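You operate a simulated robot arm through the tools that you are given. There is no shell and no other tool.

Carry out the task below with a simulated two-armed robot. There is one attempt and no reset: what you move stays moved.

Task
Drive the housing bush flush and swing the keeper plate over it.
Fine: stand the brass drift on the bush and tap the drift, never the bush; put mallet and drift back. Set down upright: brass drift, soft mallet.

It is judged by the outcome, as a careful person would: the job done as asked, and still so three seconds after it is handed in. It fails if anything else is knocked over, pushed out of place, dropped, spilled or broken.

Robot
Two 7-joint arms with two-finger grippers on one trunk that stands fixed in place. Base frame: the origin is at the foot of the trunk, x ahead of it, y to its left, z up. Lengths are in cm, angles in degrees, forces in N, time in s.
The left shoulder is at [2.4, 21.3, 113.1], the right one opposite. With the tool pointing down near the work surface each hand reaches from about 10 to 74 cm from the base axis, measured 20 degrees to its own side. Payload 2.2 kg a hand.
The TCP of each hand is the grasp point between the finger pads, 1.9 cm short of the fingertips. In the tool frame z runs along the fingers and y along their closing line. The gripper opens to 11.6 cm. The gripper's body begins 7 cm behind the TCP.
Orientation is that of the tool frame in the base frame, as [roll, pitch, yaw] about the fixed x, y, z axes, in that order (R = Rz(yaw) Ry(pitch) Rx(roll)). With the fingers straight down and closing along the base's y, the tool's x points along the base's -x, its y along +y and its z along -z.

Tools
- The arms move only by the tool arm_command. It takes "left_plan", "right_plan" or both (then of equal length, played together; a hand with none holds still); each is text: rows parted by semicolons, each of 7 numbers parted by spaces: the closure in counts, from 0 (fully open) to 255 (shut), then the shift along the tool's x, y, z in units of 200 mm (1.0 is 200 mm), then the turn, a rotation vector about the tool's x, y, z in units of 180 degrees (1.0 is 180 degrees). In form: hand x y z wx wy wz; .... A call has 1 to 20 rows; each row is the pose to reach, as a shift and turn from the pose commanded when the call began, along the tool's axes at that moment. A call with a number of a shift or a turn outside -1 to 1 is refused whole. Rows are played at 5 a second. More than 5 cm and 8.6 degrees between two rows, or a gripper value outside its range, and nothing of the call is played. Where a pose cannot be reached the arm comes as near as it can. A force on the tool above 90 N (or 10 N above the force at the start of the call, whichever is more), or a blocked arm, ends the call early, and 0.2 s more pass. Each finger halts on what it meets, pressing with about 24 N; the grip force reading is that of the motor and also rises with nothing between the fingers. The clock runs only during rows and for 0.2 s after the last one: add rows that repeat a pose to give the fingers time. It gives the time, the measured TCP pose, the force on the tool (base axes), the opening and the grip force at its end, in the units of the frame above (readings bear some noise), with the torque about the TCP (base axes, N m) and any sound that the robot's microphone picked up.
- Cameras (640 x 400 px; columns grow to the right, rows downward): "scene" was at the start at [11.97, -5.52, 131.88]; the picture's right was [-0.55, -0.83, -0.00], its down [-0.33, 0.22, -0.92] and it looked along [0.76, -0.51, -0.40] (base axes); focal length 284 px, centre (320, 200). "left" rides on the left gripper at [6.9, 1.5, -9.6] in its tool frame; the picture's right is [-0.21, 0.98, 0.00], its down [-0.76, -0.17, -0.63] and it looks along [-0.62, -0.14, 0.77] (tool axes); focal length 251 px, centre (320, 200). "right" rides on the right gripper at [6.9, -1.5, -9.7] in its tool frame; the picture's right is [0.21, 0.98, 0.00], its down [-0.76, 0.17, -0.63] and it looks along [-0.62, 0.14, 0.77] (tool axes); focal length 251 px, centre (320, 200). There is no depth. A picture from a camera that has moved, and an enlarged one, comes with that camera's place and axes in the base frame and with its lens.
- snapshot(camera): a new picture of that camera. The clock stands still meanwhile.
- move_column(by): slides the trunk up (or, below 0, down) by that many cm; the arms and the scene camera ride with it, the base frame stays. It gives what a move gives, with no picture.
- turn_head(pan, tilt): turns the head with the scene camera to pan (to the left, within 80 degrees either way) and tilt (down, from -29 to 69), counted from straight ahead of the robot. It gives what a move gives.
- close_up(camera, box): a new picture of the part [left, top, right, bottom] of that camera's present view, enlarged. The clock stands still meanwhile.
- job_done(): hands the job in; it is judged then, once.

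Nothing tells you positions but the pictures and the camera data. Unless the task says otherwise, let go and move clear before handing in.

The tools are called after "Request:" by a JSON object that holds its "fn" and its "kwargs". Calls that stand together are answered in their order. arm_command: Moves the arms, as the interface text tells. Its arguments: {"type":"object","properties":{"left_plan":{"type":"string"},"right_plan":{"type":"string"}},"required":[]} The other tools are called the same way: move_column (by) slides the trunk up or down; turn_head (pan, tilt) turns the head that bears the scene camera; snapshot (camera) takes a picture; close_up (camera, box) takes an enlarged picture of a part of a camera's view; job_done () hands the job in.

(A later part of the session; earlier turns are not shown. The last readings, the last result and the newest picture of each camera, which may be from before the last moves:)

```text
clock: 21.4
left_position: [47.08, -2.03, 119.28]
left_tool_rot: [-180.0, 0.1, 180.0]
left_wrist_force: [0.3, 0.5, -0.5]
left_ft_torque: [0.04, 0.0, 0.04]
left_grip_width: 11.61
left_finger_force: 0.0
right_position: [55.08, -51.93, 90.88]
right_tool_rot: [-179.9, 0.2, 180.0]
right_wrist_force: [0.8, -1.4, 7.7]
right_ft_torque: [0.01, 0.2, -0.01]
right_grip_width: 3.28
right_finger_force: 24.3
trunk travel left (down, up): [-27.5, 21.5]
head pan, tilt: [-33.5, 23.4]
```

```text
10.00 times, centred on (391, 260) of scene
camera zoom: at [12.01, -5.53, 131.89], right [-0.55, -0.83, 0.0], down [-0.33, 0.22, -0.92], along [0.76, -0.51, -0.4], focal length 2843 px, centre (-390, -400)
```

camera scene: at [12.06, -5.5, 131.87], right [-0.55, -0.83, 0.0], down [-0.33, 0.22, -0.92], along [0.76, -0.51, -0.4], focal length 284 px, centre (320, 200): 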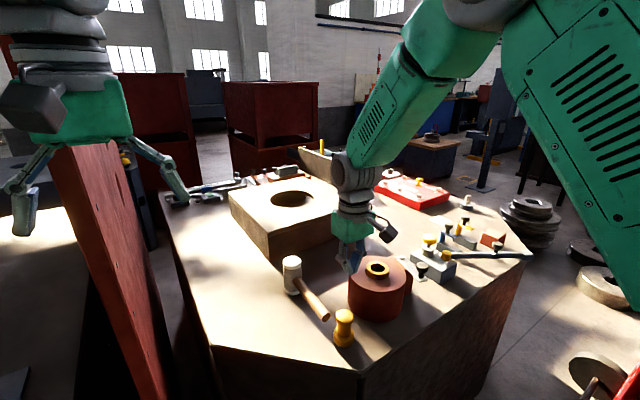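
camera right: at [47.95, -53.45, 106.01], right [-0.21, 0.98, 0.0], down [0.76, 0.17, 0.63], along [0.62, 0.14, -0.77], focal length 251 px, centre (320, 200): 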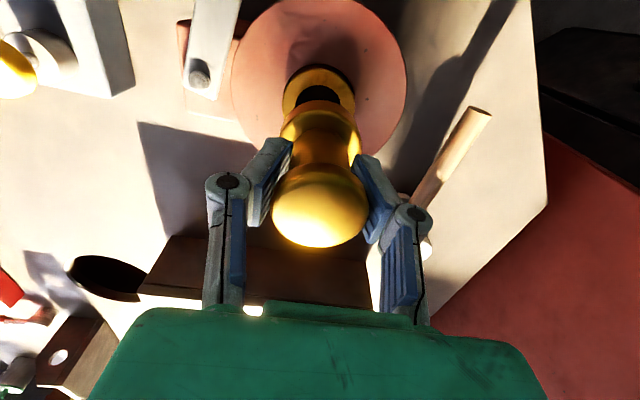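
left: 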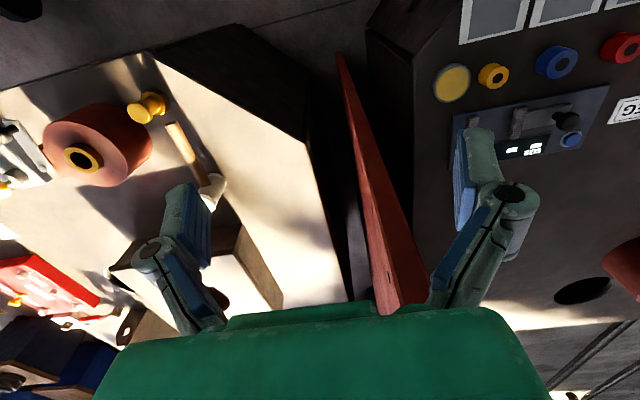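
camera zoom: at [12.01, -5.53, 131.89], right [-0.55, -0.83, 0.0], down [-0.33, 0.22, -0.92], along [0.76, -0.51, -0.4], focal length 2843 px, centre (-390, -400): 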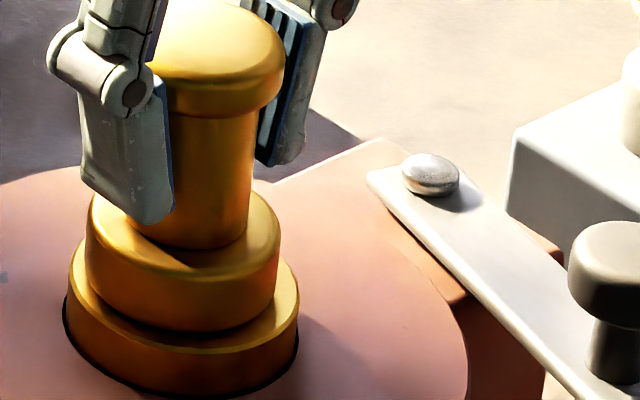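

Contact made (force reversed to +7.7 N), and the drift is centred on the bush. I ease the pressure and open the fingers slowly.

Request:
{"fn": "arm_command", "kwargs": {"right_plan": "255 0 0 -0.003 0 0 0; 255 0 0 -0.003 0 0 0; 180 0 0 -0.003 0 0 0; 160 0 0 -0.003 0 0 0; 140 0 0 -0.003 0 0 0; 120 0 0 -0.003 0 0 0; 90 0 0 -0.003 0 0 0; 90 0 0 -0.003 0 0 0"}}

Request:
{"fn": "close_up", "kwargs": {"camera": "scene", "box": [350, 220, 430, 290]}}

Request:
{"fn": "close_up", "kwargs": {"camera": "right", "box": [200, 60, 440, 240]}}

```text
clock: 23.2
left_position: [46.97, -2.11, 119.13]
left_tool_rot: [-180.0, 0.1, 179.9]
left_wrist_force: [-0.1, -0.6, 0.4]
left_ft_torque: [0.0, -0.02, 0.0]
left_grip_width: 11.59
left_finger_force: 0.0
right_position: [55.1, -51.99, 90.85]
right_tool_rot: [-180.0, 0.2, -179.9]
right_wrist_force: [0.4, 0.2, -0.1]
right_ft_torque: [0.02, 0.01, 0.01]
right_grip_width: 7.52
right_finger_force: 0.2
trunk travel left (down, up): [-27.5, 21.5]
head pan, tilt: [-33.5, 23.4]
```

```text
5.71 times, centred on (390, 255) of scene
camera zoom: at [12.11, -5.6, 131.86], right [-0.55, -0.83, 0.0], down [-0.33, 0.22, -0.92], along [0.76, -0.51, -0.4], focal length 1624 px, centre (-80, -114)
```

zoom: 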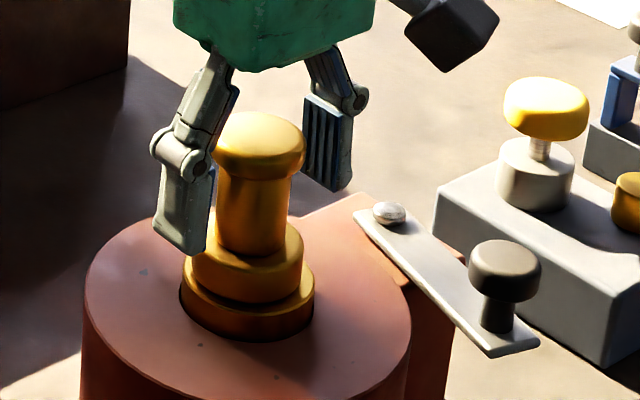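

```text
2.22 times, centred on (320, 150) of right
camera zoom: at [48.18, -53.45, 100.34], right [-0.21, 0.98, 0.0], down [0.76, 0.17, 0.63], along [0.62, 0.14, -0.77], focal length 559 px, centre (320, 311)
```

zoom: 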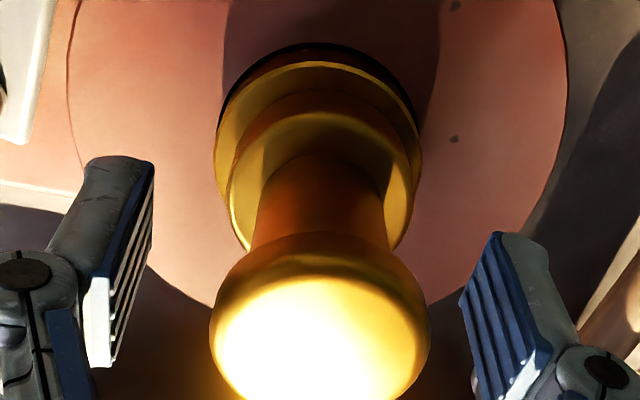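

The drift stands free on the bush. I rise straight up and move over the mallet handle, close to its head.

Request:
{"fn": "arm_command", "kwargs": {"right_plan": "90 0 0 -0.05 0 0 0; 90 0 0 -0.15 0 0 0; 90 0 0 -0.3 0 0 0; 90 0 0 -0.42 0 0 0; 90 0 0 -0.5 0 0 0; 90 -0.04 0.07 -0.5 0 0 0; 90 -0.13 0.2 -0.5 0 0 0; 90 -0.22 0.34 -0.5 0 0 0; 90 -0.32 0.48 -0.5 0 0 0; 90 -0.42 0.62 -0.5 0 0 0; 90 -0.52 0.75 -0.5 0 0 0; 90 -0.57 0.835 -0.5 0 0 0; 90 -0.57 0.835 -0.5 0 0 0"}}

Request:
{"fn": "snapshot", "kwargs": {"camera": "right"}}

Request:
{"fn": "snapshot", "kwargs": {"camera": "scene"}}

```text
clock: 26.0
left_position: [47.06, -2.02, 119.2]
left_tool_rot: [-180.0, 0.2, -179.9]
left_wrist_force: [-0.3, -0.3, -0.1]
left_ft_torque: [-0.02, -0.02, -0.01]
left_grip_width: 11.62
left_finger_force: 0.0
right_position: [66.35, -35.08, 100.82]
right_tool_rot: [180.0, 0.2, -180.0]
right_wrist_force: [0.1, -0.5, -0.3]
right_ft_torque: [0.01, 0.01, 0.01]
right_grip_width: 7.52
right_finger_force: 0.1
trunk travel left (down, up): [-27.5, 21.5]
head pan, tilt: [-33.5, 23.4]
```

```text
taken
camera right: at [59.53, -36.69, 110.38], right [-0.21, 0.98, 0.0], down [0.76, 0.17, 0.63], along [0.62, 0.14, -0.77], focal length 251 px, centre (320, 200)
```

right: 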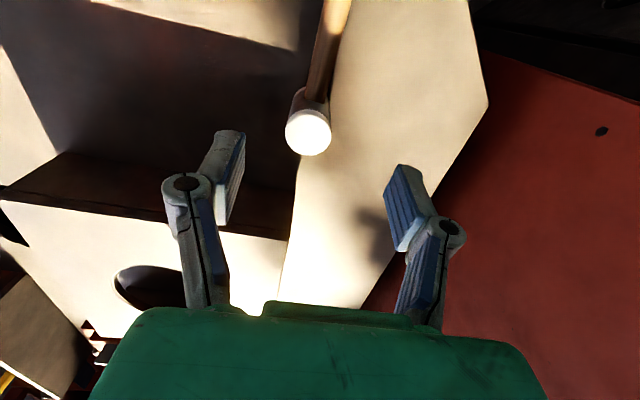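

```text
taken
camera scene: at [12.14, -5.45, 131.87], right [-0.55, -0.83, 0.0], down [-0.33, 0.22, -0.92], along [0.76, -0.51, -0.4], focal length 284 px, centre (320, 200)
```

scene: 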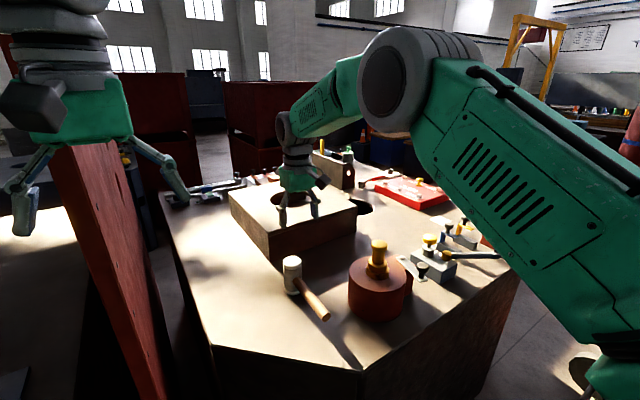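

Over the mallet now; I zoom to refine the head and handle line.

Request:
{"fn": "close_up", "kwargs": {"camera": "right", "box": [260, 0, 380, 170]}}

Request:
{"fn": "close_up", "kwargs": {"camera": "scene", "box": [270, 240, 350, 330]}}

```text
2.35 times, centred on (320, 85) of right
camera zoom: at [59.53, -36.69, 110.38], right [-0.21, 0.98, 0.0], down [0.76, 0.17, 0.63], along [0.62, 0.14, -0.77], focal length 592 px, centre (320, 471)
```

zoom: 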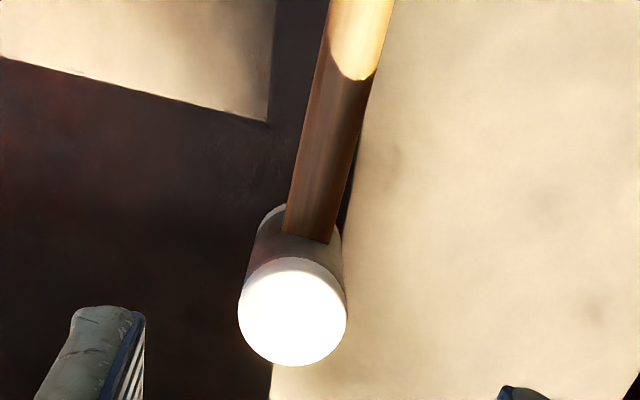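

```text
4.44 times, centred on (310, 285) of scene
camera zoom: at [12.14, -5.45, 131.87], right [-0.55, -0.83, 0.0], down [-0.33, 0.22, -0.92], along [0.76, -0.51, -0.4], focal length 1263 px, centre (364, -178)
```

zoom: 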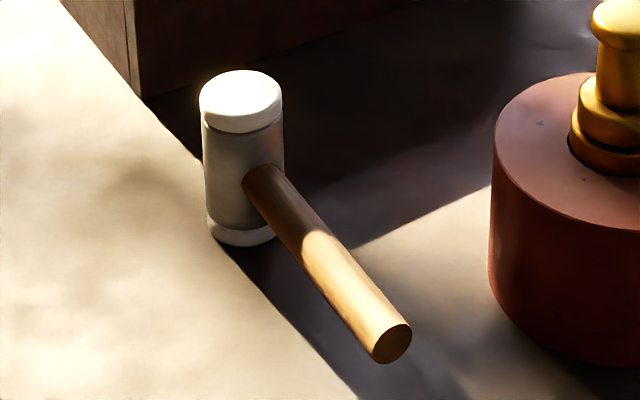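

Handle axis is at y ≈ -35.2 near the head, head axis at x ≈ 71.4. I descend most of the way around the handle beside the head.

Request:
{"fn": "arm_command", "kwargs": {"right_plan": "90 -0.03 0 0.12 0 0 0; 90 -0.05 -0.004 0.28 0 0 0; 90 -0.05 -0.004 0.44 0 0 0; 90 -0.05 -0.004 0.6 0 0 0; 90 -0.05 -0.004 0.72 0 0 0; 90 -0.05 -0.004 0.8 0 0 0; 90 -0.05 -0.004 0.8 0 0 0"}}

Request:
{"fn": "snapshot", "kwargs": {"camera": "right"}}

Request:
{"fn": "close_up", "kwargs": {"camera": "scene", "box": [260, 220, 360, 330]}}

```text
clock: 27.6
left_position: [47.1, -2.1, 119.2]
left_tool_rot: [-180.0, 0.0, -180.0]
left_wrist_force: [1.3, -0.1, -0.2]
left_ft_torque: [0.02, -0.02, 0.02]
left_grip_width: 11.61
left_finger_force: 0.0
right_position: [67.46, -35.26, 84.87]
right_tool_rot: [180.0, 0.2, 179.9]
right_wrist_force: [0.9, 0.9, -0.8]
right_ft_torque: [-0.03, -0.01, -0.02]
right_grip_width: 7.47
right_finger_force: 0.1
trunk travel left (down, up): [-27.5, 21.5]
head pan, tilt: [-33.5, 23.4]
```

```text
taken
camera right: at [60.59, -36.78, 94.37], right [-0.21, 0.98, 0.0], down [0.76, 0.17, 0.63], along [0.62, 0.14, -0.77], focal length 251 px, centre (320, 200)
```

right: 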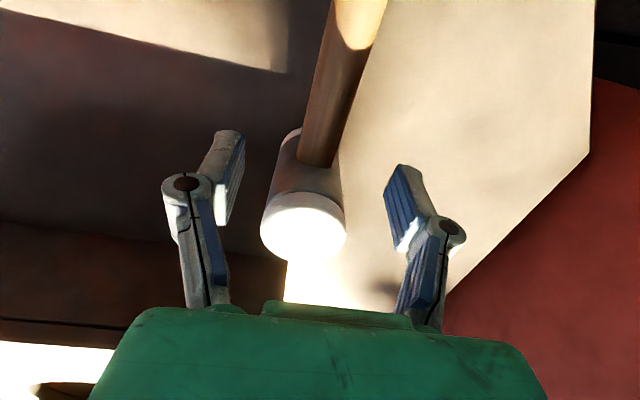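

```text
3.64 times, centred on (310, 275) of scene
camera zoom: at [12.16, -5.46, 131.87], right [-0.55, -0.83, 0.0], down [-0.34, 0.22, -0.92], along [0.76, -0.51, -0.4], focal length 1034 px, centre (356, -73)
```

zoom: 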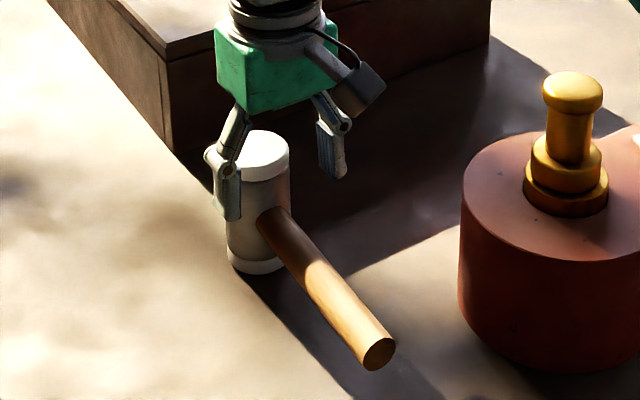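

The handle lies about 0.4 cm to +y of the finger centre; I correct, back off slightly from the head, and lower to handle level.

Request:
{"fn": "arm_command", "kwargs": {"right_plan": "90 0.02 0.019 0 0 0 0; 90 0.02 0.019 0.08 0 0 0; 90 0.02 0.019 0.18 0 0 0; 90 0.02 0.019 0.268 0 0 0; 90 0.02 0.019 0.268 0 0 0"}}

Request:
{"fn": "close_up", "kwargs": {"camera": "right", "box": [200, 60, 440, 310]}}

Request:
{"fn": "close_up", "kwargs": {"camera": "scene", "box": [260, 230, 350, 320]}}

```text
clock: 28.8
left_position: [46.98, -2.06, 119.21]
left_tool_rot: [-180.0, 0.1, 180.0]
left_wrist_force: [-0.5, -0.4, -0.3]
left_ft_torque: [0.03, -0.04, -0.01]
left_grip_width: 11.55
left_finger_force: 0.1
right_position: [67.13, -34.77, 79.5]
right_tool_rot: [179.9, 0.2, 180.0]
right_wrist_force: [-0.5, 0.2, -0.1]
right_ft_torque: [0.0, 0.0, 0.0]
right_grip_width: 7.51
right_finger_force: 0.0
trunk travel left (down, up): [-27.5, 21.5]
head pan, tilt: [-33.5, 23.4]
```

```text
1.60 times, centred on (320, 185) of right
camera zoom: at [60.24, -36.25, 89.02], right [-0.21, 0.98, 0.0], down [0.76, 0.17, 0.63], along [0.62, 0.14, -0.77], focal length 402 px, centre (320, 224)
```

zoom: 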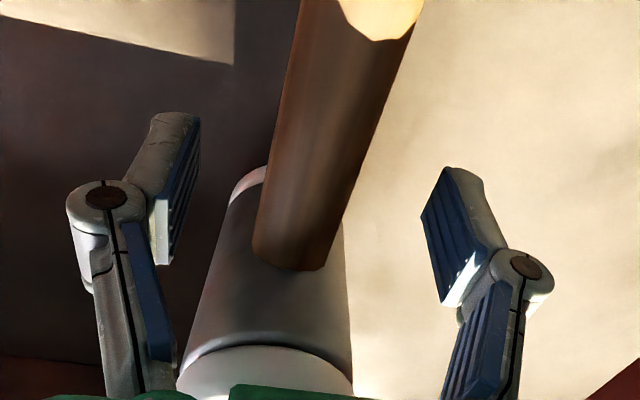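

```text
4.44 times, centred on (305, 275) of scene
camera zoom: at [12.17, -5.46, 131.87], right [-0.55, -0.83, 0.0], down [-0.34, 0.22, -0.92], along [0.76, -0.51, -0.4], focal length 1263 px, centre (387, -133)
```

zoom: 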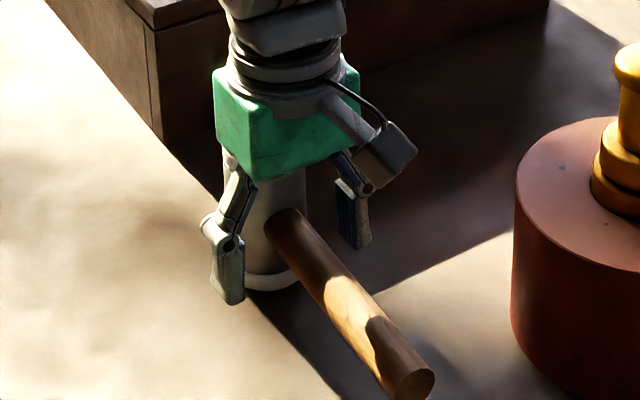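

Fine correction of 0.28 cm toward -y, then I close on the handle.

Request:
{"fn": "arm_command", "kwargs": {"right_plan": "90 0 -0.014 0 0 0 0; 90 0 -0.014 0 0 0 0; 130 0 -0.014 0 0 0 0; 160 0 -0.014 0 0 0 0; 200 0 -0.014 0 0 0 0; 255 0 -0.014 0 0 0 0; 255 0 -0.014 0 0 0 0; 255 0 -0.014 0 0 0 0"}}

Request:
{"fn": "close_up", "kwargs": {"camera": "right", "box": [200, 60, 440, 310]}}

Request:
{"fn": "close_up", "kwargs": {"camera": "scene", "box": [260, 230, 350, 320]}}

```text
clock: 30.6
left_position: [46.99, -2.01, 119.15]
left_tool_rot: [-180.0, 0.0, -180.0]
left_wrist_force: [0.1, 0.5, 0.1]
left_ft_torque: [0.04, -0.02, 0.04]
left_grip_width: 11.64
left_finger_force: 0.1
right_position: [67.03, -35.08, 79.4]
right_tool_rot: [-180.0, 0.0, 180.0]
right_wrist_force: [-0.2, -1.7, -0.4]
right_ft_torque: [0.04, 0.0, -0.01]
right_grip_width: 1.96
right_finger_force: 24.0
trunk travel left (down, up): [-27.5, 21.5]
head pan, tilt: [-33.5, 23.4]
```

```text
1.60 times, centred on (320, 185) of right
camera zoom: at [60.19, -36.63, 88.99], right [-0.21, 0.98, 0.0], down [0.76, 0.17, 0.63], along [0.62, 0.14, -0.77], focal length 402 px, centre (320, 224)
```

zoom: 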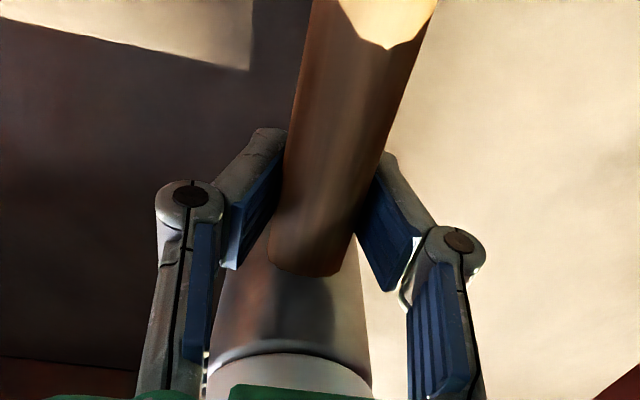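

```text
4.44 times, centred on (305, 275) of scene
camera zoom: at [12.18, -5.5, 131.86], right [-0.55, -0.83, 0.0], down [-0.34, 0.22, -0.92], along [0.76, -0.51, -0.4], focal length 1263 px, centre (387, -133)
```

zoom: 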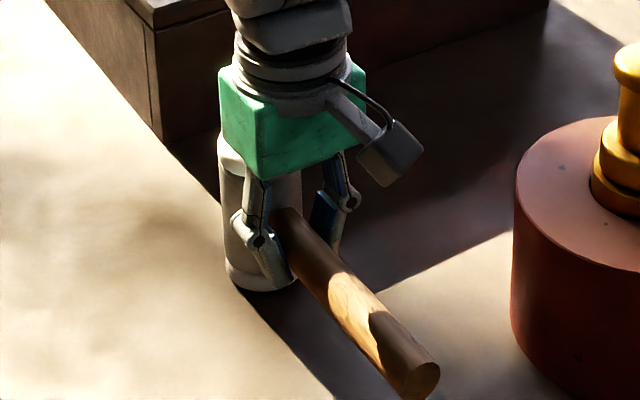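

Handle is gripped. I lift slightly and check that the mallet stays level.

Request:
{"fn": "arm_command", "kwargs": {"right_plan": "255 0 0 -0.01 0 0 0; 255 0 0 -0.03 0 0 0; 255 0 0 -0.06 0 0 0; 255 0 0 -0.1 0 0 0; 255 0 0 -0.1 0 0 0"}}

Request:
{"fn": "close_up", "kwargs": {"camera": "scene", "box": [260, 230, 350, 320]}}

Request:
{"fn": "close_up", "kwargs": {"camera": "right", "box": [200, 60, 440, 310]}}

```text
clock: 31.8
left_position: [47.15, -2.18, 119.25]
left_tool_rot: [179.9, 0.0, 180.0]
left_wrist_force: [0.2, 1.2, -0.8]
left_ft_torque: [0.0, 0.04, -0.03]
left_grip_width: 11.61
left_finger_force: 0.0
right_position: [67.17, -35.3, 81.31]
right_tool_rot: [179.9, 0.0, 179.9]
right_wrist_force: [0.9, 0.1, -4.9]
right_ft_torque: [0.0, 0.18, 0.02]
right_grip_width: 1.97
right_finger_force: 23.8
trunk travel left (down, up): [-27.5, 21.5]
head pan, tilt: [-33.5, 23.4]
```

```text
4.44 times, centred on (305, 275) of scene
camera zoom: at [12.29, -5.51, 131.85], right [-0.55, -0.83, 0.0], down [-0.34, 0.22, -0.92], along [0.76, -0.51, -0.4], focal length 1263 px, centre (387, -133)
```

zoom: 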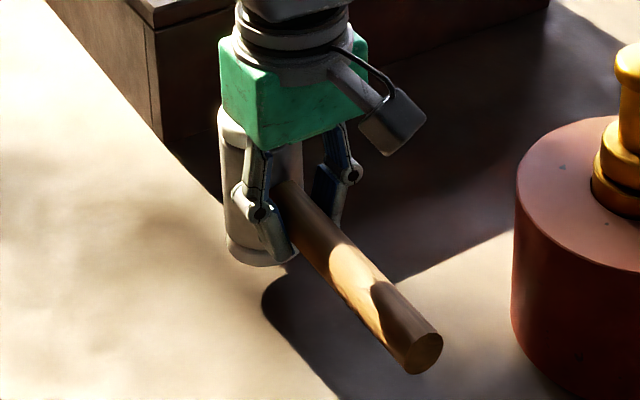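

```text
1.60 times, centred on (320, 185) of right
camera zoom: at [60.22, -36.76, 90.93], right [-0.21, 0.98, 0.0], down [0.76, 0.17, 0.63], along [0.62, 0.14, -0.77], focal length 402 px, centre (320, 224)
```

zoom: 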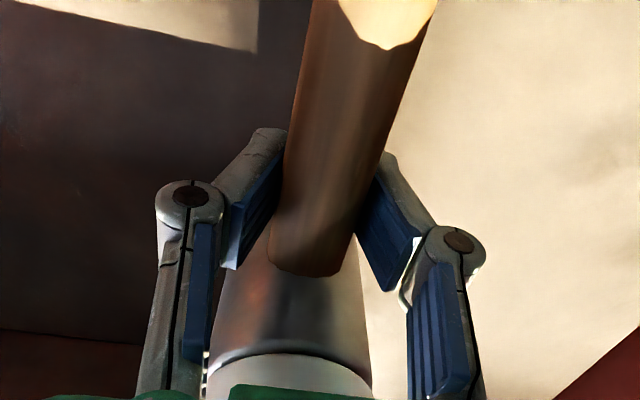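

The mallet (about 5 N) is held level. I raise it and carry it so that its head is over the drift.

Request:
{"fn": "arm_command", "kwargs": {"right_plan": "255 0 0 -0.08 0 0 0; 255 0 0 -0.2 0 0 0; 255 0 0 -0.34 0 0 0; 255 0 0 -0.48 0 0 0; 255 0 0 -0.62 0 0 0; 255 0 0 -0.76 0 0 0; 255 0 0 -0.9 0 0 0; 255 0 0 -0.98 0 0 0; 255 0 0 -0.98 0 0 0"}}

Request:
{"fn": "arm_command", "kwargs": {"right_plan": "255 0.03 -0.03 -0.1 0 0 0; 255 0.1 -0.1 -0.2 0 0 0; 255 0.2 -0.2 -0.22 0 0 0; 255 0.3 -0.3 -0.22 0 0 0; 255 0.4 -0.4 -0.22 0 0 0; 255 0.5 -0.5 -0.22 0 0 0; 255 0.6 -0.6 -0.22 0 0 0; 255 0.7 -0.7 -0.22 0 0 0; 255 0.78 -0.79 -0.22 0 0 0; 255 0.81 -0.825 -0.22 0 0 0; 255 0.81 -0.825 -0.22 0 0 0"}}

Request:
{"fn": "snapshot", "kwargs": {"camera": "scene"}}

Request:
{"fn": "snapshot", "kwargs": {"camera": "right"}}

```text
clock: 33.8
left_position: [47.03, -2.02, 119.18]
left_tool_rot: [-179.9, 0.0, 180.0]
left_wrist_force: [0.4, -0.6, -0.2]
left_ft_torque: [0.02, 0.02, 0.02]
left_grip_width: 11.62
left_finger_force: 0.2
right_position: [67.12, -35.07, 100.83]
right_tool_rot: [179.9, 0.1, -180.0]
right_wrist_force: [-0.2, 0.4, -4.8]
right_ft_torque: [0.03, 0.19, -0.01]
right_grip_width: 1.94
right_finger_force: 24.2
trunk travel left (down, up): [-27.5, 21.5]
head pan, tilt: [-33.5, 23.4]
```

```text
clock: 36.2
left_position: [47.13, -2.05, 119.16]
left_tool_rot: [-180.0, 0.1, 180.0]
left_wrist_force: [-0.4, -1.0, -0.3]
left_ft_torque: [0.03, -0.03, -0.04]
left_grip_width: 11.6
left_finger_force: 0.1
right_position: [50.81, -51.8, 105.39]
right_tool_rot: [180.0, 0.1, -180.0]
right_wrist_force: [1.4, -0.6, -5.0]
right_ft_torque: [-0.01, 0.17, 0.02]
right_grip_width: 1.94
right_finger_force: 23.8
trunk travel left (down, up): [-27.5, 21.5]
head pan, tilt: [-33.5, 23.4]
```

```text
taken
camera scene: at [12.13, -5.67, 131.85], right [-0.55, -0.83, 0.0], down [-0.33, 0.22, -0.92], along [0.76, -0.5, -0.4], focal length 284 px, centre (320, 200)
```

scene: 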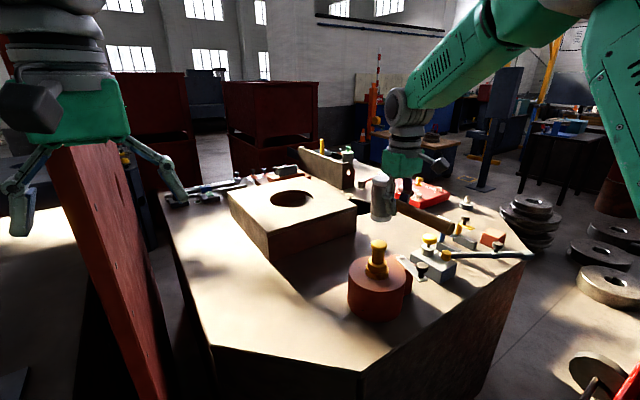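

```text
taken
camera right: at [43.92, -53.25, 115.0], right [-0.21, 0.98, 0.0], down [0.76, 0.17, 0.63], along [0.62, 0.14, -0.77], focal length 251 px, centre (320, 200)
```

right: 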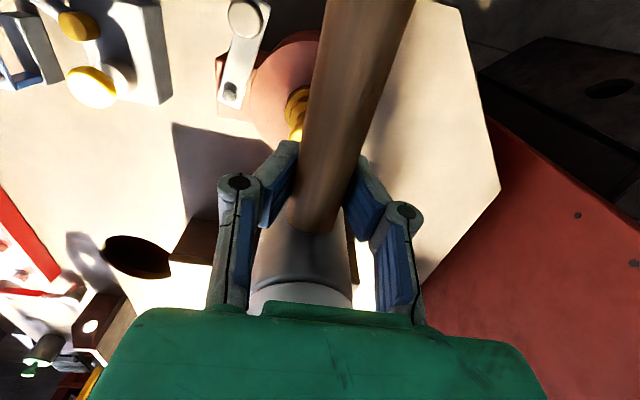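

Mallet is above the drift. I zoom to check head tilt and horizontal alignment.

Request:
{"fn": "close_up", "kwargs": {"camera": "scene", "box": [340, 160, 440, 300]}}

```text
2.86 times, centred on (390, 230) of scene
camera zoom: at [12.13, -5.67, 131.85], right [-0.55, -0.83, 0.0], down [-0.33, 0.22, -0.92], along [0.76, -0.5, -0.4], focal length 812 px, centre (120, 114)
```

zoom: 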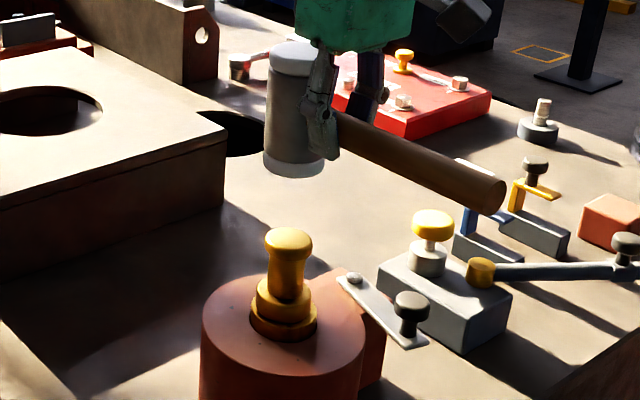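

The mallet has pitched about 4° nose-down in the grip; I compensate with a small wrist pitch and lower to about 2 cm above the drift.

Request:
{"fn": "arm_command", "kwargs": {"right_plan": "255 0 0 0.08 0 -0.011 0; 255 0 0 0.16 0 -0.022 0; 255 0 0 0.24 0 -0.022 0; 255 0 0 0.28 0 -0.022 0; 255 0 0 0.28 0 -0.022 0"}}

Request:
{"fn": "close_up", "kwargs": {"camera": "scene", "box": [340, 180, 440, 300]}}

Request:
{"fn": "snapshot", "kwargs": {"camera": "right"}}

```text
clock: 37.4
left_position: [47.08, -2.12, 119.11]
left_tool_rot: [-179.9, 0.2, -180.0]
left_wrist_force: [-0.4, 0.2, -0.4]
left_ft_torque: [-0.04, 0.0, 0.03]
left_grip_width: 11.59
left_finger_force: 0.1
right_position: [50.81, -51.66, 99.78]
right_tool_rot: [-179.9, 4.1, -180.0]
right_wrist_force: [-0.2, 0.0, -5.6]
right_ft_torque: [0.01, 0.19, -0.01]
right_grip_width: 1.95
right_finger_force: 23.7
trunk travel left (down, up): [-27.5, 21.5]
head pan, tilt: [-33.5, 23.4]
```

```text
3.33 times, centred on (390, 240) of scene
camera zoom: at [12.12, -5.68, 131.86], right [-0.55, -0.83, 0.0], down [-0.33, 0.22, -0.92], along [0.76, -0.5, -0.4], focal length 948 px, centre (87, 67)
```

zoom: 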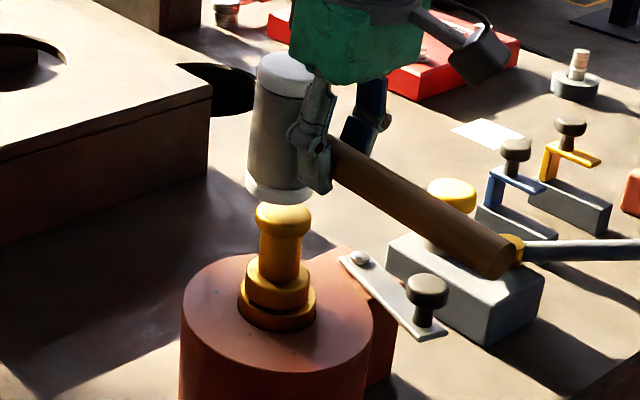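

```text
taken
camera right: at [43.3, -53.23, 108.84], right [-0.21, 0.98, -0.02], down [0.71, 0.17, 0.68], along [0.67, 0.14, -0.73], focal length 251 px, centre (320, 200)
```

right: 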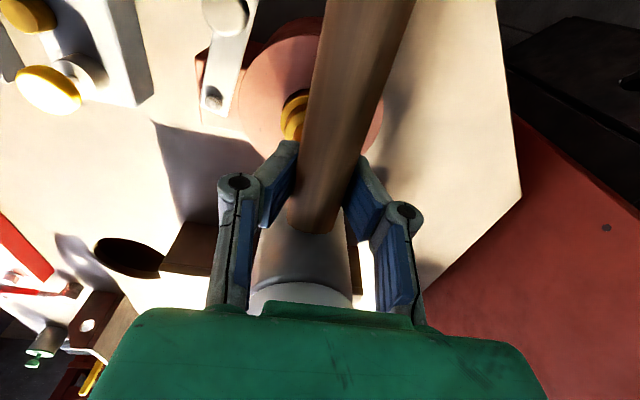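

The head is nearly plumb and about 0.4 cm off to the side; I correct that and lower close to the drift top.

Request:
{"fn": "arm_command", "kwargs": {"right_plan": "255 0.01 -0.0125 0 0 0 0; 255 0.01 -0.0125 0.04 0 0 0; 255 0.01 -0.0125 0.08 0 0 0; 255 0.01 -0.0125 0.08 0 0 0"}}

Request:
{"fn": "close_up", "kwargs": {"camera": "scene", "box": [350, 200, 430, 280]}}

```text
clock: 38.4
left_position: [47.09, -2.05, 119.1]
left_tool_rot: [180.0, 0.1, 179.9]
left_wrist_force: [-0.3, -0.2, -1.1]
left_ft_torque: [0.0, 0.02, 0.0]
left_grip_width: 11.62
left_finger_force: 0.0
right_position: [50.73, -52.0, 98.2]
right_tool_rot: [-180.0, 3.9, -180.0]
right_wrist_force: [1.4, -0.3, -4.6]
right_ft_torque: [0.02, 0.16, -0.01]
right_grip_width: 1.9
right_finger_force: 24.1
trunk travel left (down, up): [-27.5, 21.5]
head pan, tilt: [-33.5, 23.4]
```

```text
5.00 times, centred on (390, 240) of scene
camera zoom: at [12.11, -5.68, 131.86], right [-0.55, -0.83, 0.0], down [-0.33, 0.22, -0.92], along [0.76, -0.5, -0.4], focal length 1421 px, centre (-30, 0)
```

zoom: 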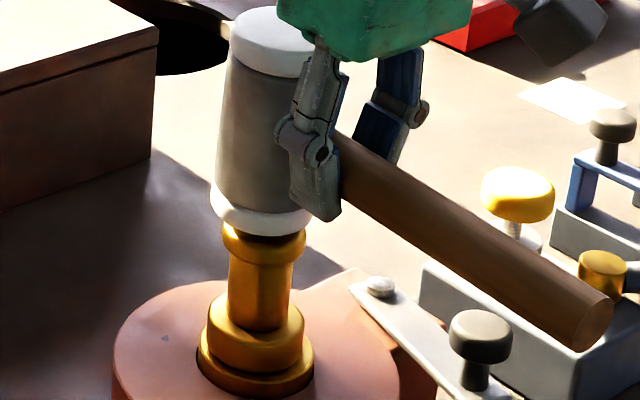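

Face is just above the drift's head and centred on it. I feel for contact in small steps.

Request:
{"fn": "arm_command", "kwargs": {"right_plan": "255 0 0 0.02 0 0 0; 255 0 0 0.03 0 0 0; 255 0 0 0.03 0 0 0"}}

```text
clock: 39.2
left_position: [47.03, -2.12, 119.14]
left_tool_rot: [-180.0, 0.1, -179.8]
left_wrist_force: [-0.8, 0.4, 0.2]
left_ft_torque: [0.01, -0.04, 0.02]
left_grip_width: 11.59
left_finger_force: 0.1
right_position: [50.72, -51.93, 97.66]
right_tool_rot: [-179.7, 4.2, -180.0]
right_wrist_force: [-0.3, -2.1, 3.2]
right_ft_torque: [-0.05, 0.01, -0.05]
right_grip_width: 1.95
right_finger_force: 23.7
trunk travel left (down, up): [-27.5, 21.5]
head pan, tilt: [-33.5, 23.4]
```

Contact found at TCP z ≈ 97.7. I now raise 4 cm and give a first moderate tap, retreating right away.

Request:
{"fn": "arm_command", "kwargs": {"right_plan": "255 0 0 -0.08 0 0 0; 255 0 0 -0.18 0 0 0; 255 0 0 -0.2 0 0 0; 255 0 0 0.01 0 0 0; 255 0 0 -0.1 0 0 0; 255 0 0 -0.15 0 0 0; 255 0 0 -0.15 0 0 0"}}

Request:
{"fn": "close_up", "kwargs": {"camera": "scene", "box": [350, 200, 430, 280]}}

```text
clock: 40.8
left_position: [47.1, -2.04, 119.02]
left_tool_rot: [180.0, -0.1, 180.0]
left_wrist_force: [0.6, 0.0, 0.5]
left_ft_torque: [0.01, 0.01, -0.02]
left_grip_width: 11.6
left_finger_force: 0.0
right_position: [50.61, -51.82, 100.53]
right_tool_rot: [-179.9, 3.9, -180.0]
right_wrist_force: [0.2, 0.3, -4.5]
right_ft_torque: [0.0, 0.2, -0.01]
right_grip_width: 1.91
right_finger_force: 24.0
trunk travel left (down, up): [-27.5, 21.5]
head pan, tilt: [-33.5, 23.4]
```

```text
5.00 times, centred on (390, 240) of scene
camera zoom: at [12.22, -5.49, 131.85], right [-0.55, -0.83, 0.0], down [-0.34, 0.22, -0.92], along [0.76, -0.51, -0.4], focal length 1421 px, centre (-30, 0)
```

zoom: 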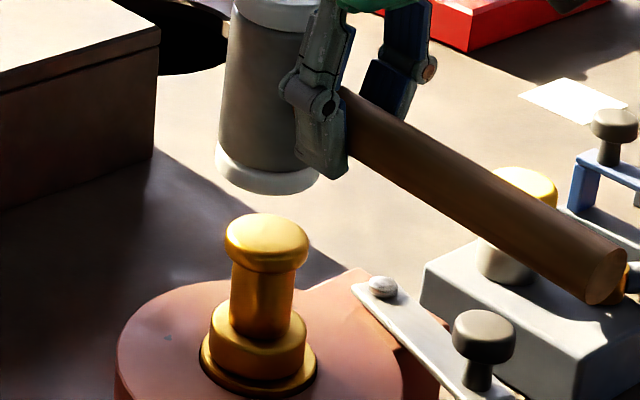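

The drift is still standing; I zoom to see how far the bush moved.

Request:
{"fn": "close_up", "kwargs": {"camera": "scene", "box": [371, 250, 411, 280]}}

Request:
{"fn": "snapshot", "kwargs": {"camera": "right"}}

```text
13.33 times, centred on (391, 265) of scene
camera zoom: at [12.22, -5.49, 131.85], right [-0.55, -0.83, 0.0], down [-0.34, 0.22, -0.92], along [0.76, -0.51, -0.4], focal length 3790 px, centre (-627, -667)
```

zoom: 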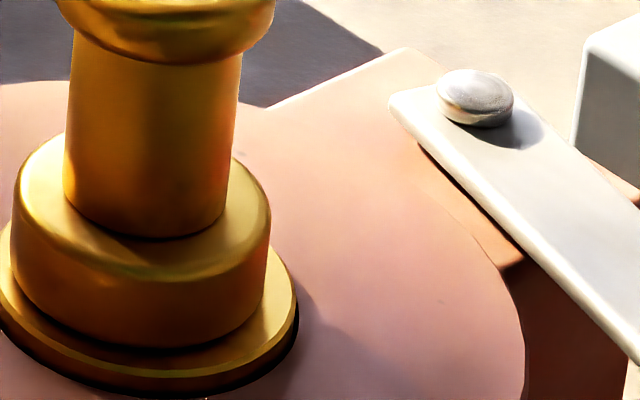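

```text
taken
camera right: at [43.12, -53.26, 109.63], right [-0.21, 0.98, -0.02], down [0.71, 0.17, 0.68], along [0.67, 0.14, -0.73], focal length 251 px, centre (320, 200)
```

right: 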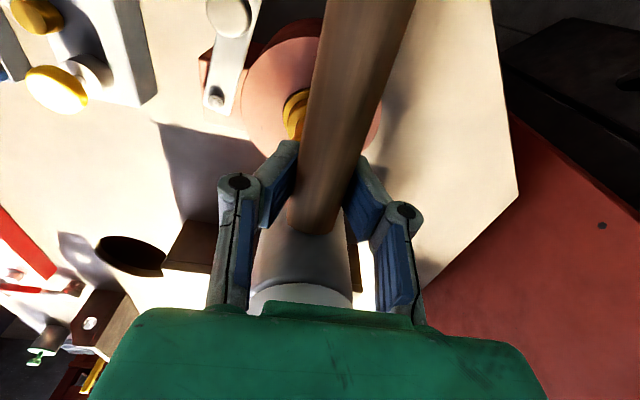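

One tap drove the bush from about 1.3 cm to roughly 0.4 cm proud. I'll feel for the new contact height before a lighter tap.

Request:
{"fn": "arm_command", "kwargs": {"right_plan": "255 0 0 0.08 0 0 0; 255 0 0 0.15 0 0 0; 255 0 0 0.17 0 0 0; 255 0 0 0.17 0 0 0"}}

Request:
{"fn": "close_up", "kwargs": {"camera": "scene", "box": [360, 220, 420, 280]}}

```text
clock: 41.8
left_position: [47.1, -2.13, 119.14]
left_tool_rot: [-179.9, 0.1, 180.0]
left_wrist_force: [0.1, -0.5, 0.2]
left_ft_torque: [0.01, -0.03, 0.02]
left_grip_width: 11.61
left_finger_force: 0.0
right_position: [50.77, -51.85, 97.17]
right_tool_rot: [180.0, 4.0, 180.0]
right_wrist_force: [-0.2, 0.4, -3.6]
right_ft_torque: [0.05, 0.2, -0.01]
right_grip_width: 1.92
right_finger_force: 24.1
trunk travel left (down, up): [-27.5, 21.5]
head pan, tilt: [-33.5, 23.4]
```

```text
6.67 times, centred on (390, 250) of scene
camera zoom: at [12.14, -5.66, 131.86], right [-0.55, -0.83, 0.0], down [-0.34, 0.22, -0.92], along [0.76, -0.5, -0.4], focal length 1895 px, centre (-147, -133)
```

zoom: 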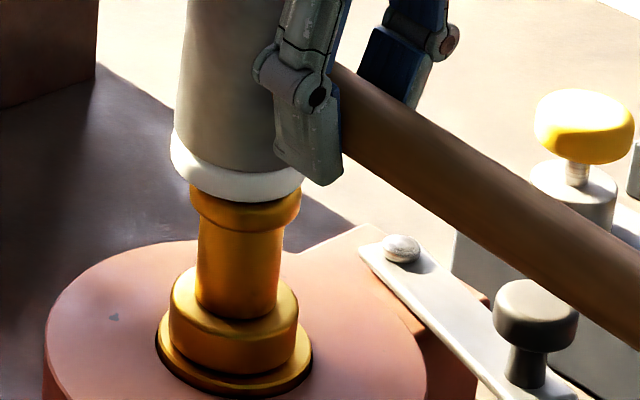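

Request:
{"fn": "arm_command", "kwargs": {"right_plan": "255 0 0 0.008 0 0 0; 255 0 0 0.015 0 0 0; 255 0 0 0.015 0 0 0"}}

```text
clock: 42.6
left_position: [47.06, -2.21, 119.28]
left_tool_rot: [-180.0, 0.1, 179.9]
left_wrist_force: [0.5, 0.2, -0.5]
left_ft_torque: [-0.02, 0.0, 0.01]
left_grip_width: 11.6
left_finger_force: 0.0
right_position: [50.75, -52.03, 96.83]
right_tool_rot: [179.9, 3.9, 180.0]
right_wrist_force: [0.0, 0.1, -4.3]
right_ft_torque: [0.0, 0.18, 0.02]
right_grip_width: 1.94
right_finger_force: 24.2
trunk travel left (down, up): [-27.5, 21.5]
head pan, tilt: [-33.5, 23.4]
```

Request:
{"fn": "arm_command", "kwargs": {"right_plan": "255 0 0 0.005 0 0 0; 255 0 0 0.01 0 0 0; 255 0 0 0.01 0 0 0"}}

```text
clock: 43.4
left_position: [46.98, -2.09, 119.14]
left_tool_rot: [-180.0, 0.2, 180.0]
left_wrist_force: [-0.3, -0.6, 0.7]
left_ft_torque: [0.03, -0.02, 0.01]
left_grip_width: 11.59
left_finger_force: 0.1
right_position: [50.84, -52.0, 96.72]
right_tool_rot: [179.9, 4.0, -179.9]
right_wrist_force: [0.6, 0.4, -4.7]
right_ft_torque: [-0.01, 0.17, 0.0]
right_grip_width: 1.89
right_finger_force: 24.0
trunk travel left (down, up): [-27.5, 21.5]
head pan, tilt: [-33.5, 23.4]
```

Request:
{"fn": "arm_command", "kwargs": {"right_plan": "255 0 0 0.005 0 0 0; 255 0 0 0.01 0 0 0; 255 0 0 0.01 0 0 0"}}

Request:
{"fn": "close_up", "kwargs": {"camera": "scene", "box": [370, 220, 410, 250]}}

```text
clock: 44.2
left_position: [46.95, -2.02, 119.21]
left_tool_rot: [179.9, 0.0, -179.9]
left_wrist_force: [-0.2, -0.5, 0.0]
left_ft_torque: [-0.01, -0.03, 0.01]
left_grip_width: 11.58
left_finger_force: 0.1
right_position: [50.8, -51.9, 96.6]
right_tool_rot: [-179.9, 4.1, -179.9]
right_wrist_force: [-1.6, -1.0, 2.8]
right_ft_torque: [0.01, 0.06, -0.04]
right_grip_width: 1.94
right_finger_force: 23.8
trunk travel left (down, up): [-27.5, 21.5]
head pan, tilt: [-33.5, 23.4]
```

```text
13.33 times, centred on (390, 235) of scene
camera zoom: at [12.01, -5.6, 131.88], right [-0.55, -0.83, 0.0], down [-0.33, 0.22, -0.92], along [0.76, -0.51, -0.4], focal length 3790 px, centre (-613, -267)
```

zoom: 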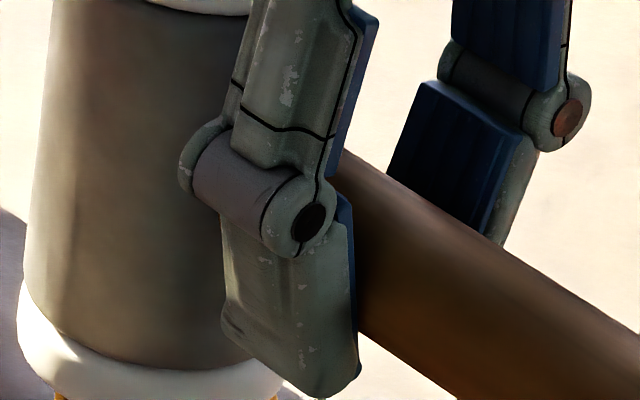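

Contact at about 96.5 now: the bush went down about 1.1 cm in one tap. I look closely at the remaining protrusion.

Request:
{"fn": "close_up", "kwargs": {"camera": "scene", "box": [372, 260, 402, 282]}}

Request:
{"fn": "close_up", "kwargs": {"camera": "right", "box": [240, 60, 340, 150]}}

```text
16.00 times, centred on (387, 271) of scene
camera zoom: at [12.01, -5.6, 131.88], right [-0.55, -0.83, 0.0], down [-0.33, 0.22, -0.92], along [0.76, -0.51, -0.4], focal length 4548 px, centre (-752, -936)
```

zoom: 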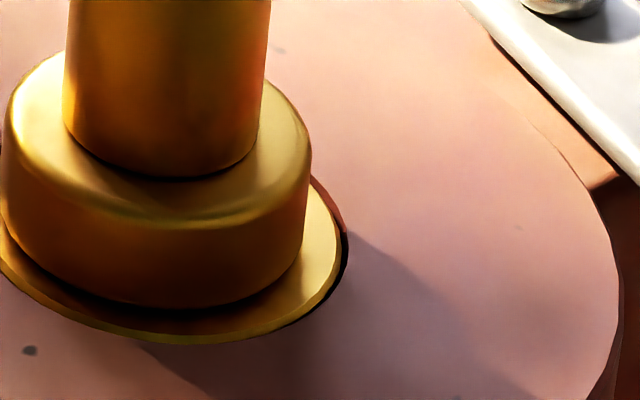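

```text
4.44 times, centred on (290, 105) of right
camera zoom: at [43.27, -53.44, 105.7], right [-0.21, 0.98, -0.02], down [0.71, 0.17, 0.69], along [0.67, 0.13, -0.73], focal length 1118 px, centre (453, 622)
```

zoom: 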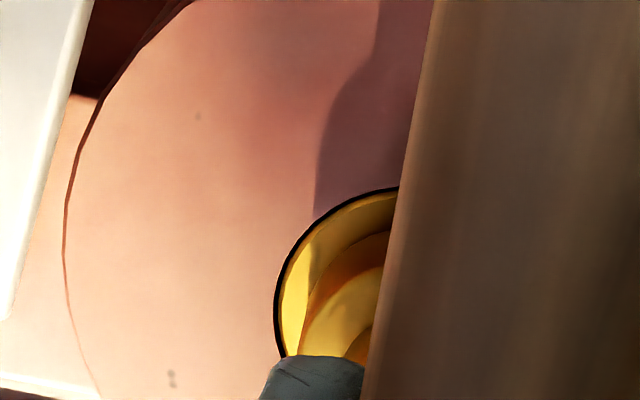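

Request:
{"fn": "close_up", "kwargs": {"camera": "scene", "box": [371, 250, 411, 280]}}

Request:
{"fn": "close_up", "kwargs": {"camera": "scene", "box": [384, 264, 400, 276]}}

```text
13.33 times, centred on (391, 265) of scene
camera zoom: at [12.01, -5.6, 131.88], right [-0.55, -0.83, 0.0], down [-0.33, 0.22, -0.92], along [0.76, -0.51, -0.4], focal length 3790 px, centre (-627, -667)
```

zoom: 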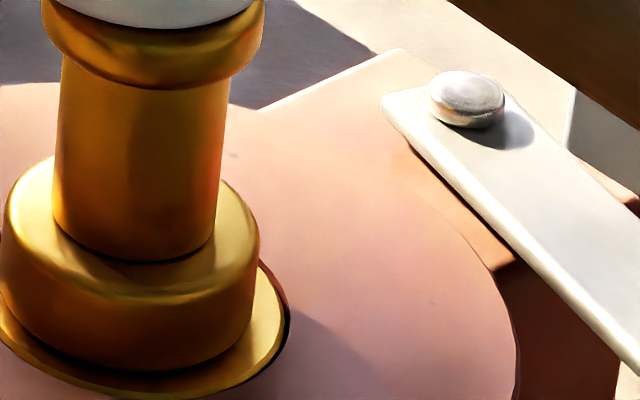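

```text
16.00 times, centred on (392, 270) of scene
camera zoom: at [12.01, -5.6, 131.88], right [-0.55, -0.83, 0.0], down [-0.33, 0.22, -0.92], along [0.76, -0.51, -0.4], focal length 4548 px, centre (-832, -920)
```

zoom: 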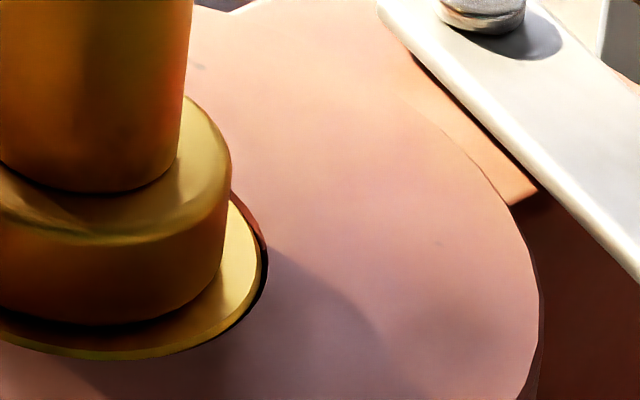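

The bush now looks about flush. Before doing anything more I raise the mallet clear and inspect.

Request:
{"fn": "arm_command", "kwargs": {"right_plan": "255 0 0 -0.05 0 0 0; 255 0 0 -0.15 0 0 0; 255 0 0 -0.28 0 0 0; 255 0 0 -0.4 0 0 0; 255 0.1 0 -0.42 0 0 0; 255 0.2 0 -0.42 0 0 0; 255 0.3 0 -0.42 0 0 0; 255 0.3 0 -0.42 0 0 0"}}

Request:
{"fn": "close_up", "kwargs": {"camera": "scene", "box": [371, 250, 411, 280]}}

Request:
{"fn": "snapshot", "kwargs": {"camera": "right"}}

Request:
{"fn": "close_up", "kwargs": {"camera": "scene", "box": [340, 220, 440, 310]}}

```text
clock: 46.0
left_position: [47.16, -2.12, 119.11]
left_tool_rot: [179.9, 0.0, 180.0]
left_wrist_force: [0.2, 0.3, -0.3]
left_ft_torque: [-0.01, 0.02, 0.01]
left_grip_width: 11.58
left_finger_force: 0.1
right_position: [44.26, -52.02, 104.55]
right_tool_rot: [-180.0, 3.9, 180.0]
right_wrist_force: [0.6, 0.4, -4.6]
right_ft_torque: [-0.03, 0.2, -0.02]
right_grip_width: 1.9
right_finger_force: 23.7
trunk travel left (down, up): [-27.5, 21.5]
head pan, tilt: [-33.5, 23.4]
```

```text
13.33 times, centred on (391, 265) of scene
camera zoom: at [12.11, -5.66, 131.85], right [-0.55, -0.83, 0.0], down [-0.33, 0.22, -0.92], along [0.76, -0.5, -0.4], focal length 3790 px, centre (-627, -667)
```

zoom: 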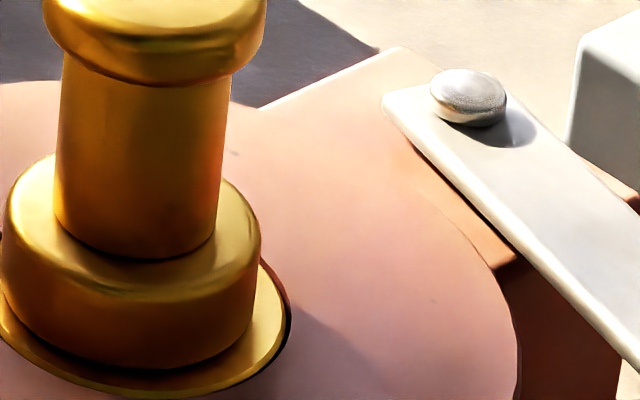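

```text
taken
camera right: at [36.69, -53.46, 113.62], right [-0.21, 0.98, -0.02], down [0.71, 0.17, 0.68], along [0.67, 0.14, -0.73], focal length 251 px, centre (320, 200)
```

right: 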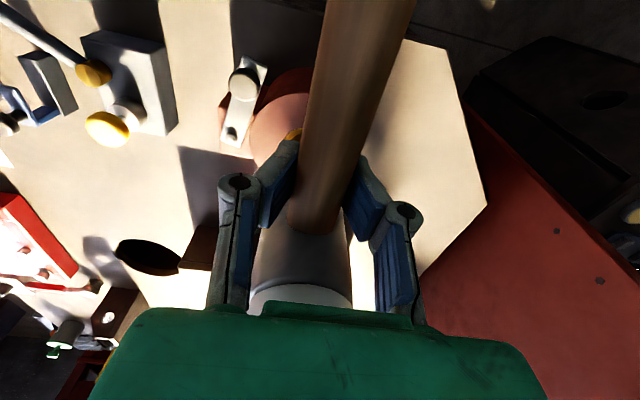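

```text
4.44 times, centred on (390, 265) of scene
camera zoom: at [12.11, -5.66, 131.85], right [-0.55, -0.83, 0.0], down [-0.33, 0.22, -0.92], along [0.76, -0.5, -0.4], focal length 1263 px, centre (9, -89)
```

zoom: 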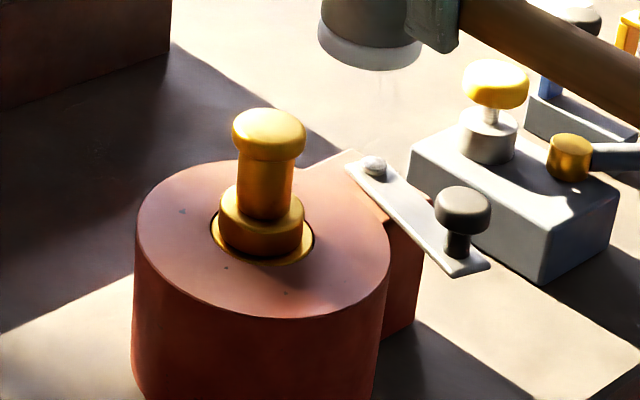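

Request:
{"fn": "close_up", "kwargs": {"camera": "scene", "box": [370, 266, 400, 284]}}

Request:
{"fn": "close_up", "kwargs": {"camera": "scene", "box": [382, 262, 398, 282]}}

```text
16.00 times, centred on (385, 275) of scene
camera zoom: at [12.11, -5.66, 131.85], right [-0.55, -0.83, 0.0], down [-0.33, 0.22, -0.92], along [0.76, -0.5, -0.4], focal length 4548 px, centre (-720, -1000)
```

zoom: 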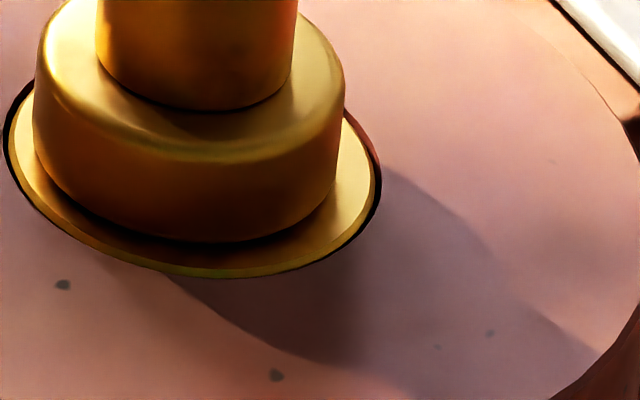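

```text
16.00 times, centred on (390, 272) of scene
camera zoom: at [12.11, -5.66, 131.85], right [-0.55, -0.83, 0.0], down [-0.33, 0.22, -0.92], along [0.76, -0.5, -0.4], focal length 4548 px, centre (-800, -952)
```

zoom: 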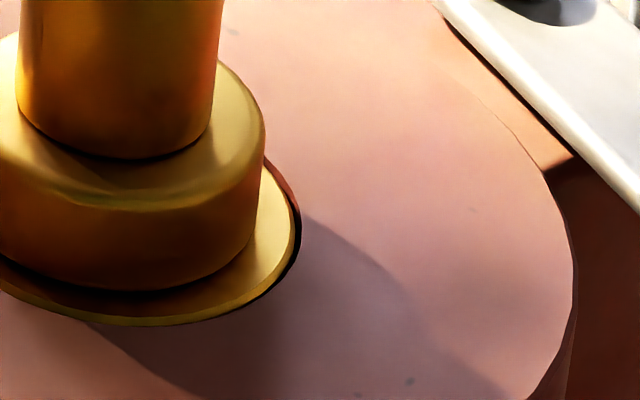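

The bush appears flush to within about a millimetre, and the drift still stands on it. I carry the mallet back to its place, with the wrist kept at the same pitch so the mallet stays level.

Request:
{"fn": "arm_command", "kwargs": {"right_plan": "255 -0.06 0.045 0.0042 0 0 0; 255 -0.18 0.135 0.0126 0 0 0; 255 -0.32 0.24 0.0224 0 0 0; 255 -0.46 0.345 0.0322 0 0 0; 255 -0.6 0.45 0.042 0 0 0; 255 -0.72 0.55 0.05 0 0 0; 255 -0.84 0.65 0.0588 0 0 0; 255 -0.96 0.75 0.0672 0 0 0; 255 -1.0 0.8 0.07 0 0 0; 255 -1.0 0.845 0.07 0 0 0; 255 -1.0 0.845 0.07 0 0 0"}}

Request:
{"fn": "snapshot", "kwargs": {"camera": "scene"}}

```text
clock: 48.4
left_position: [47.11, -2.14, 119.15]
left_tool_rot: [179.9, 0.0, 179.9]
left_wrist_force: [-0.5, 0.3, 0.0]
left_ft_torque: [-0.01, -0.02, -0.01]
left_grip_width: 11.59
left_finger_force: 0.0
right_position: [64.38, -35.04, 104.3]
right_tool_rot: [-180.0, 3.9, -179.9]
right_wrist_force: [0.3, -0.2, -5.0]
right_ft_torque: [-0.02, 0.19, -0.01]
right_grip_width: 1.91
right_finger_force: 23.7
trunk travel left (down, up): [-27.5, 21.5]
head pan, tilt: [-33.5, 23.4]
```

```text
taken
camera scene: at [12.24, -5.5, 131.85], right [-0.55, -0.83, 0.0], down [-0.34, 0.22, -0.92], along [0.76, -0.51, -0.4], focal length 284 px, centre (320, 200)
```

scene: 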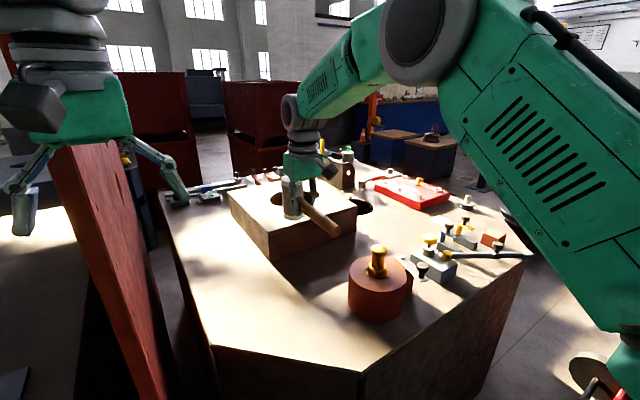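

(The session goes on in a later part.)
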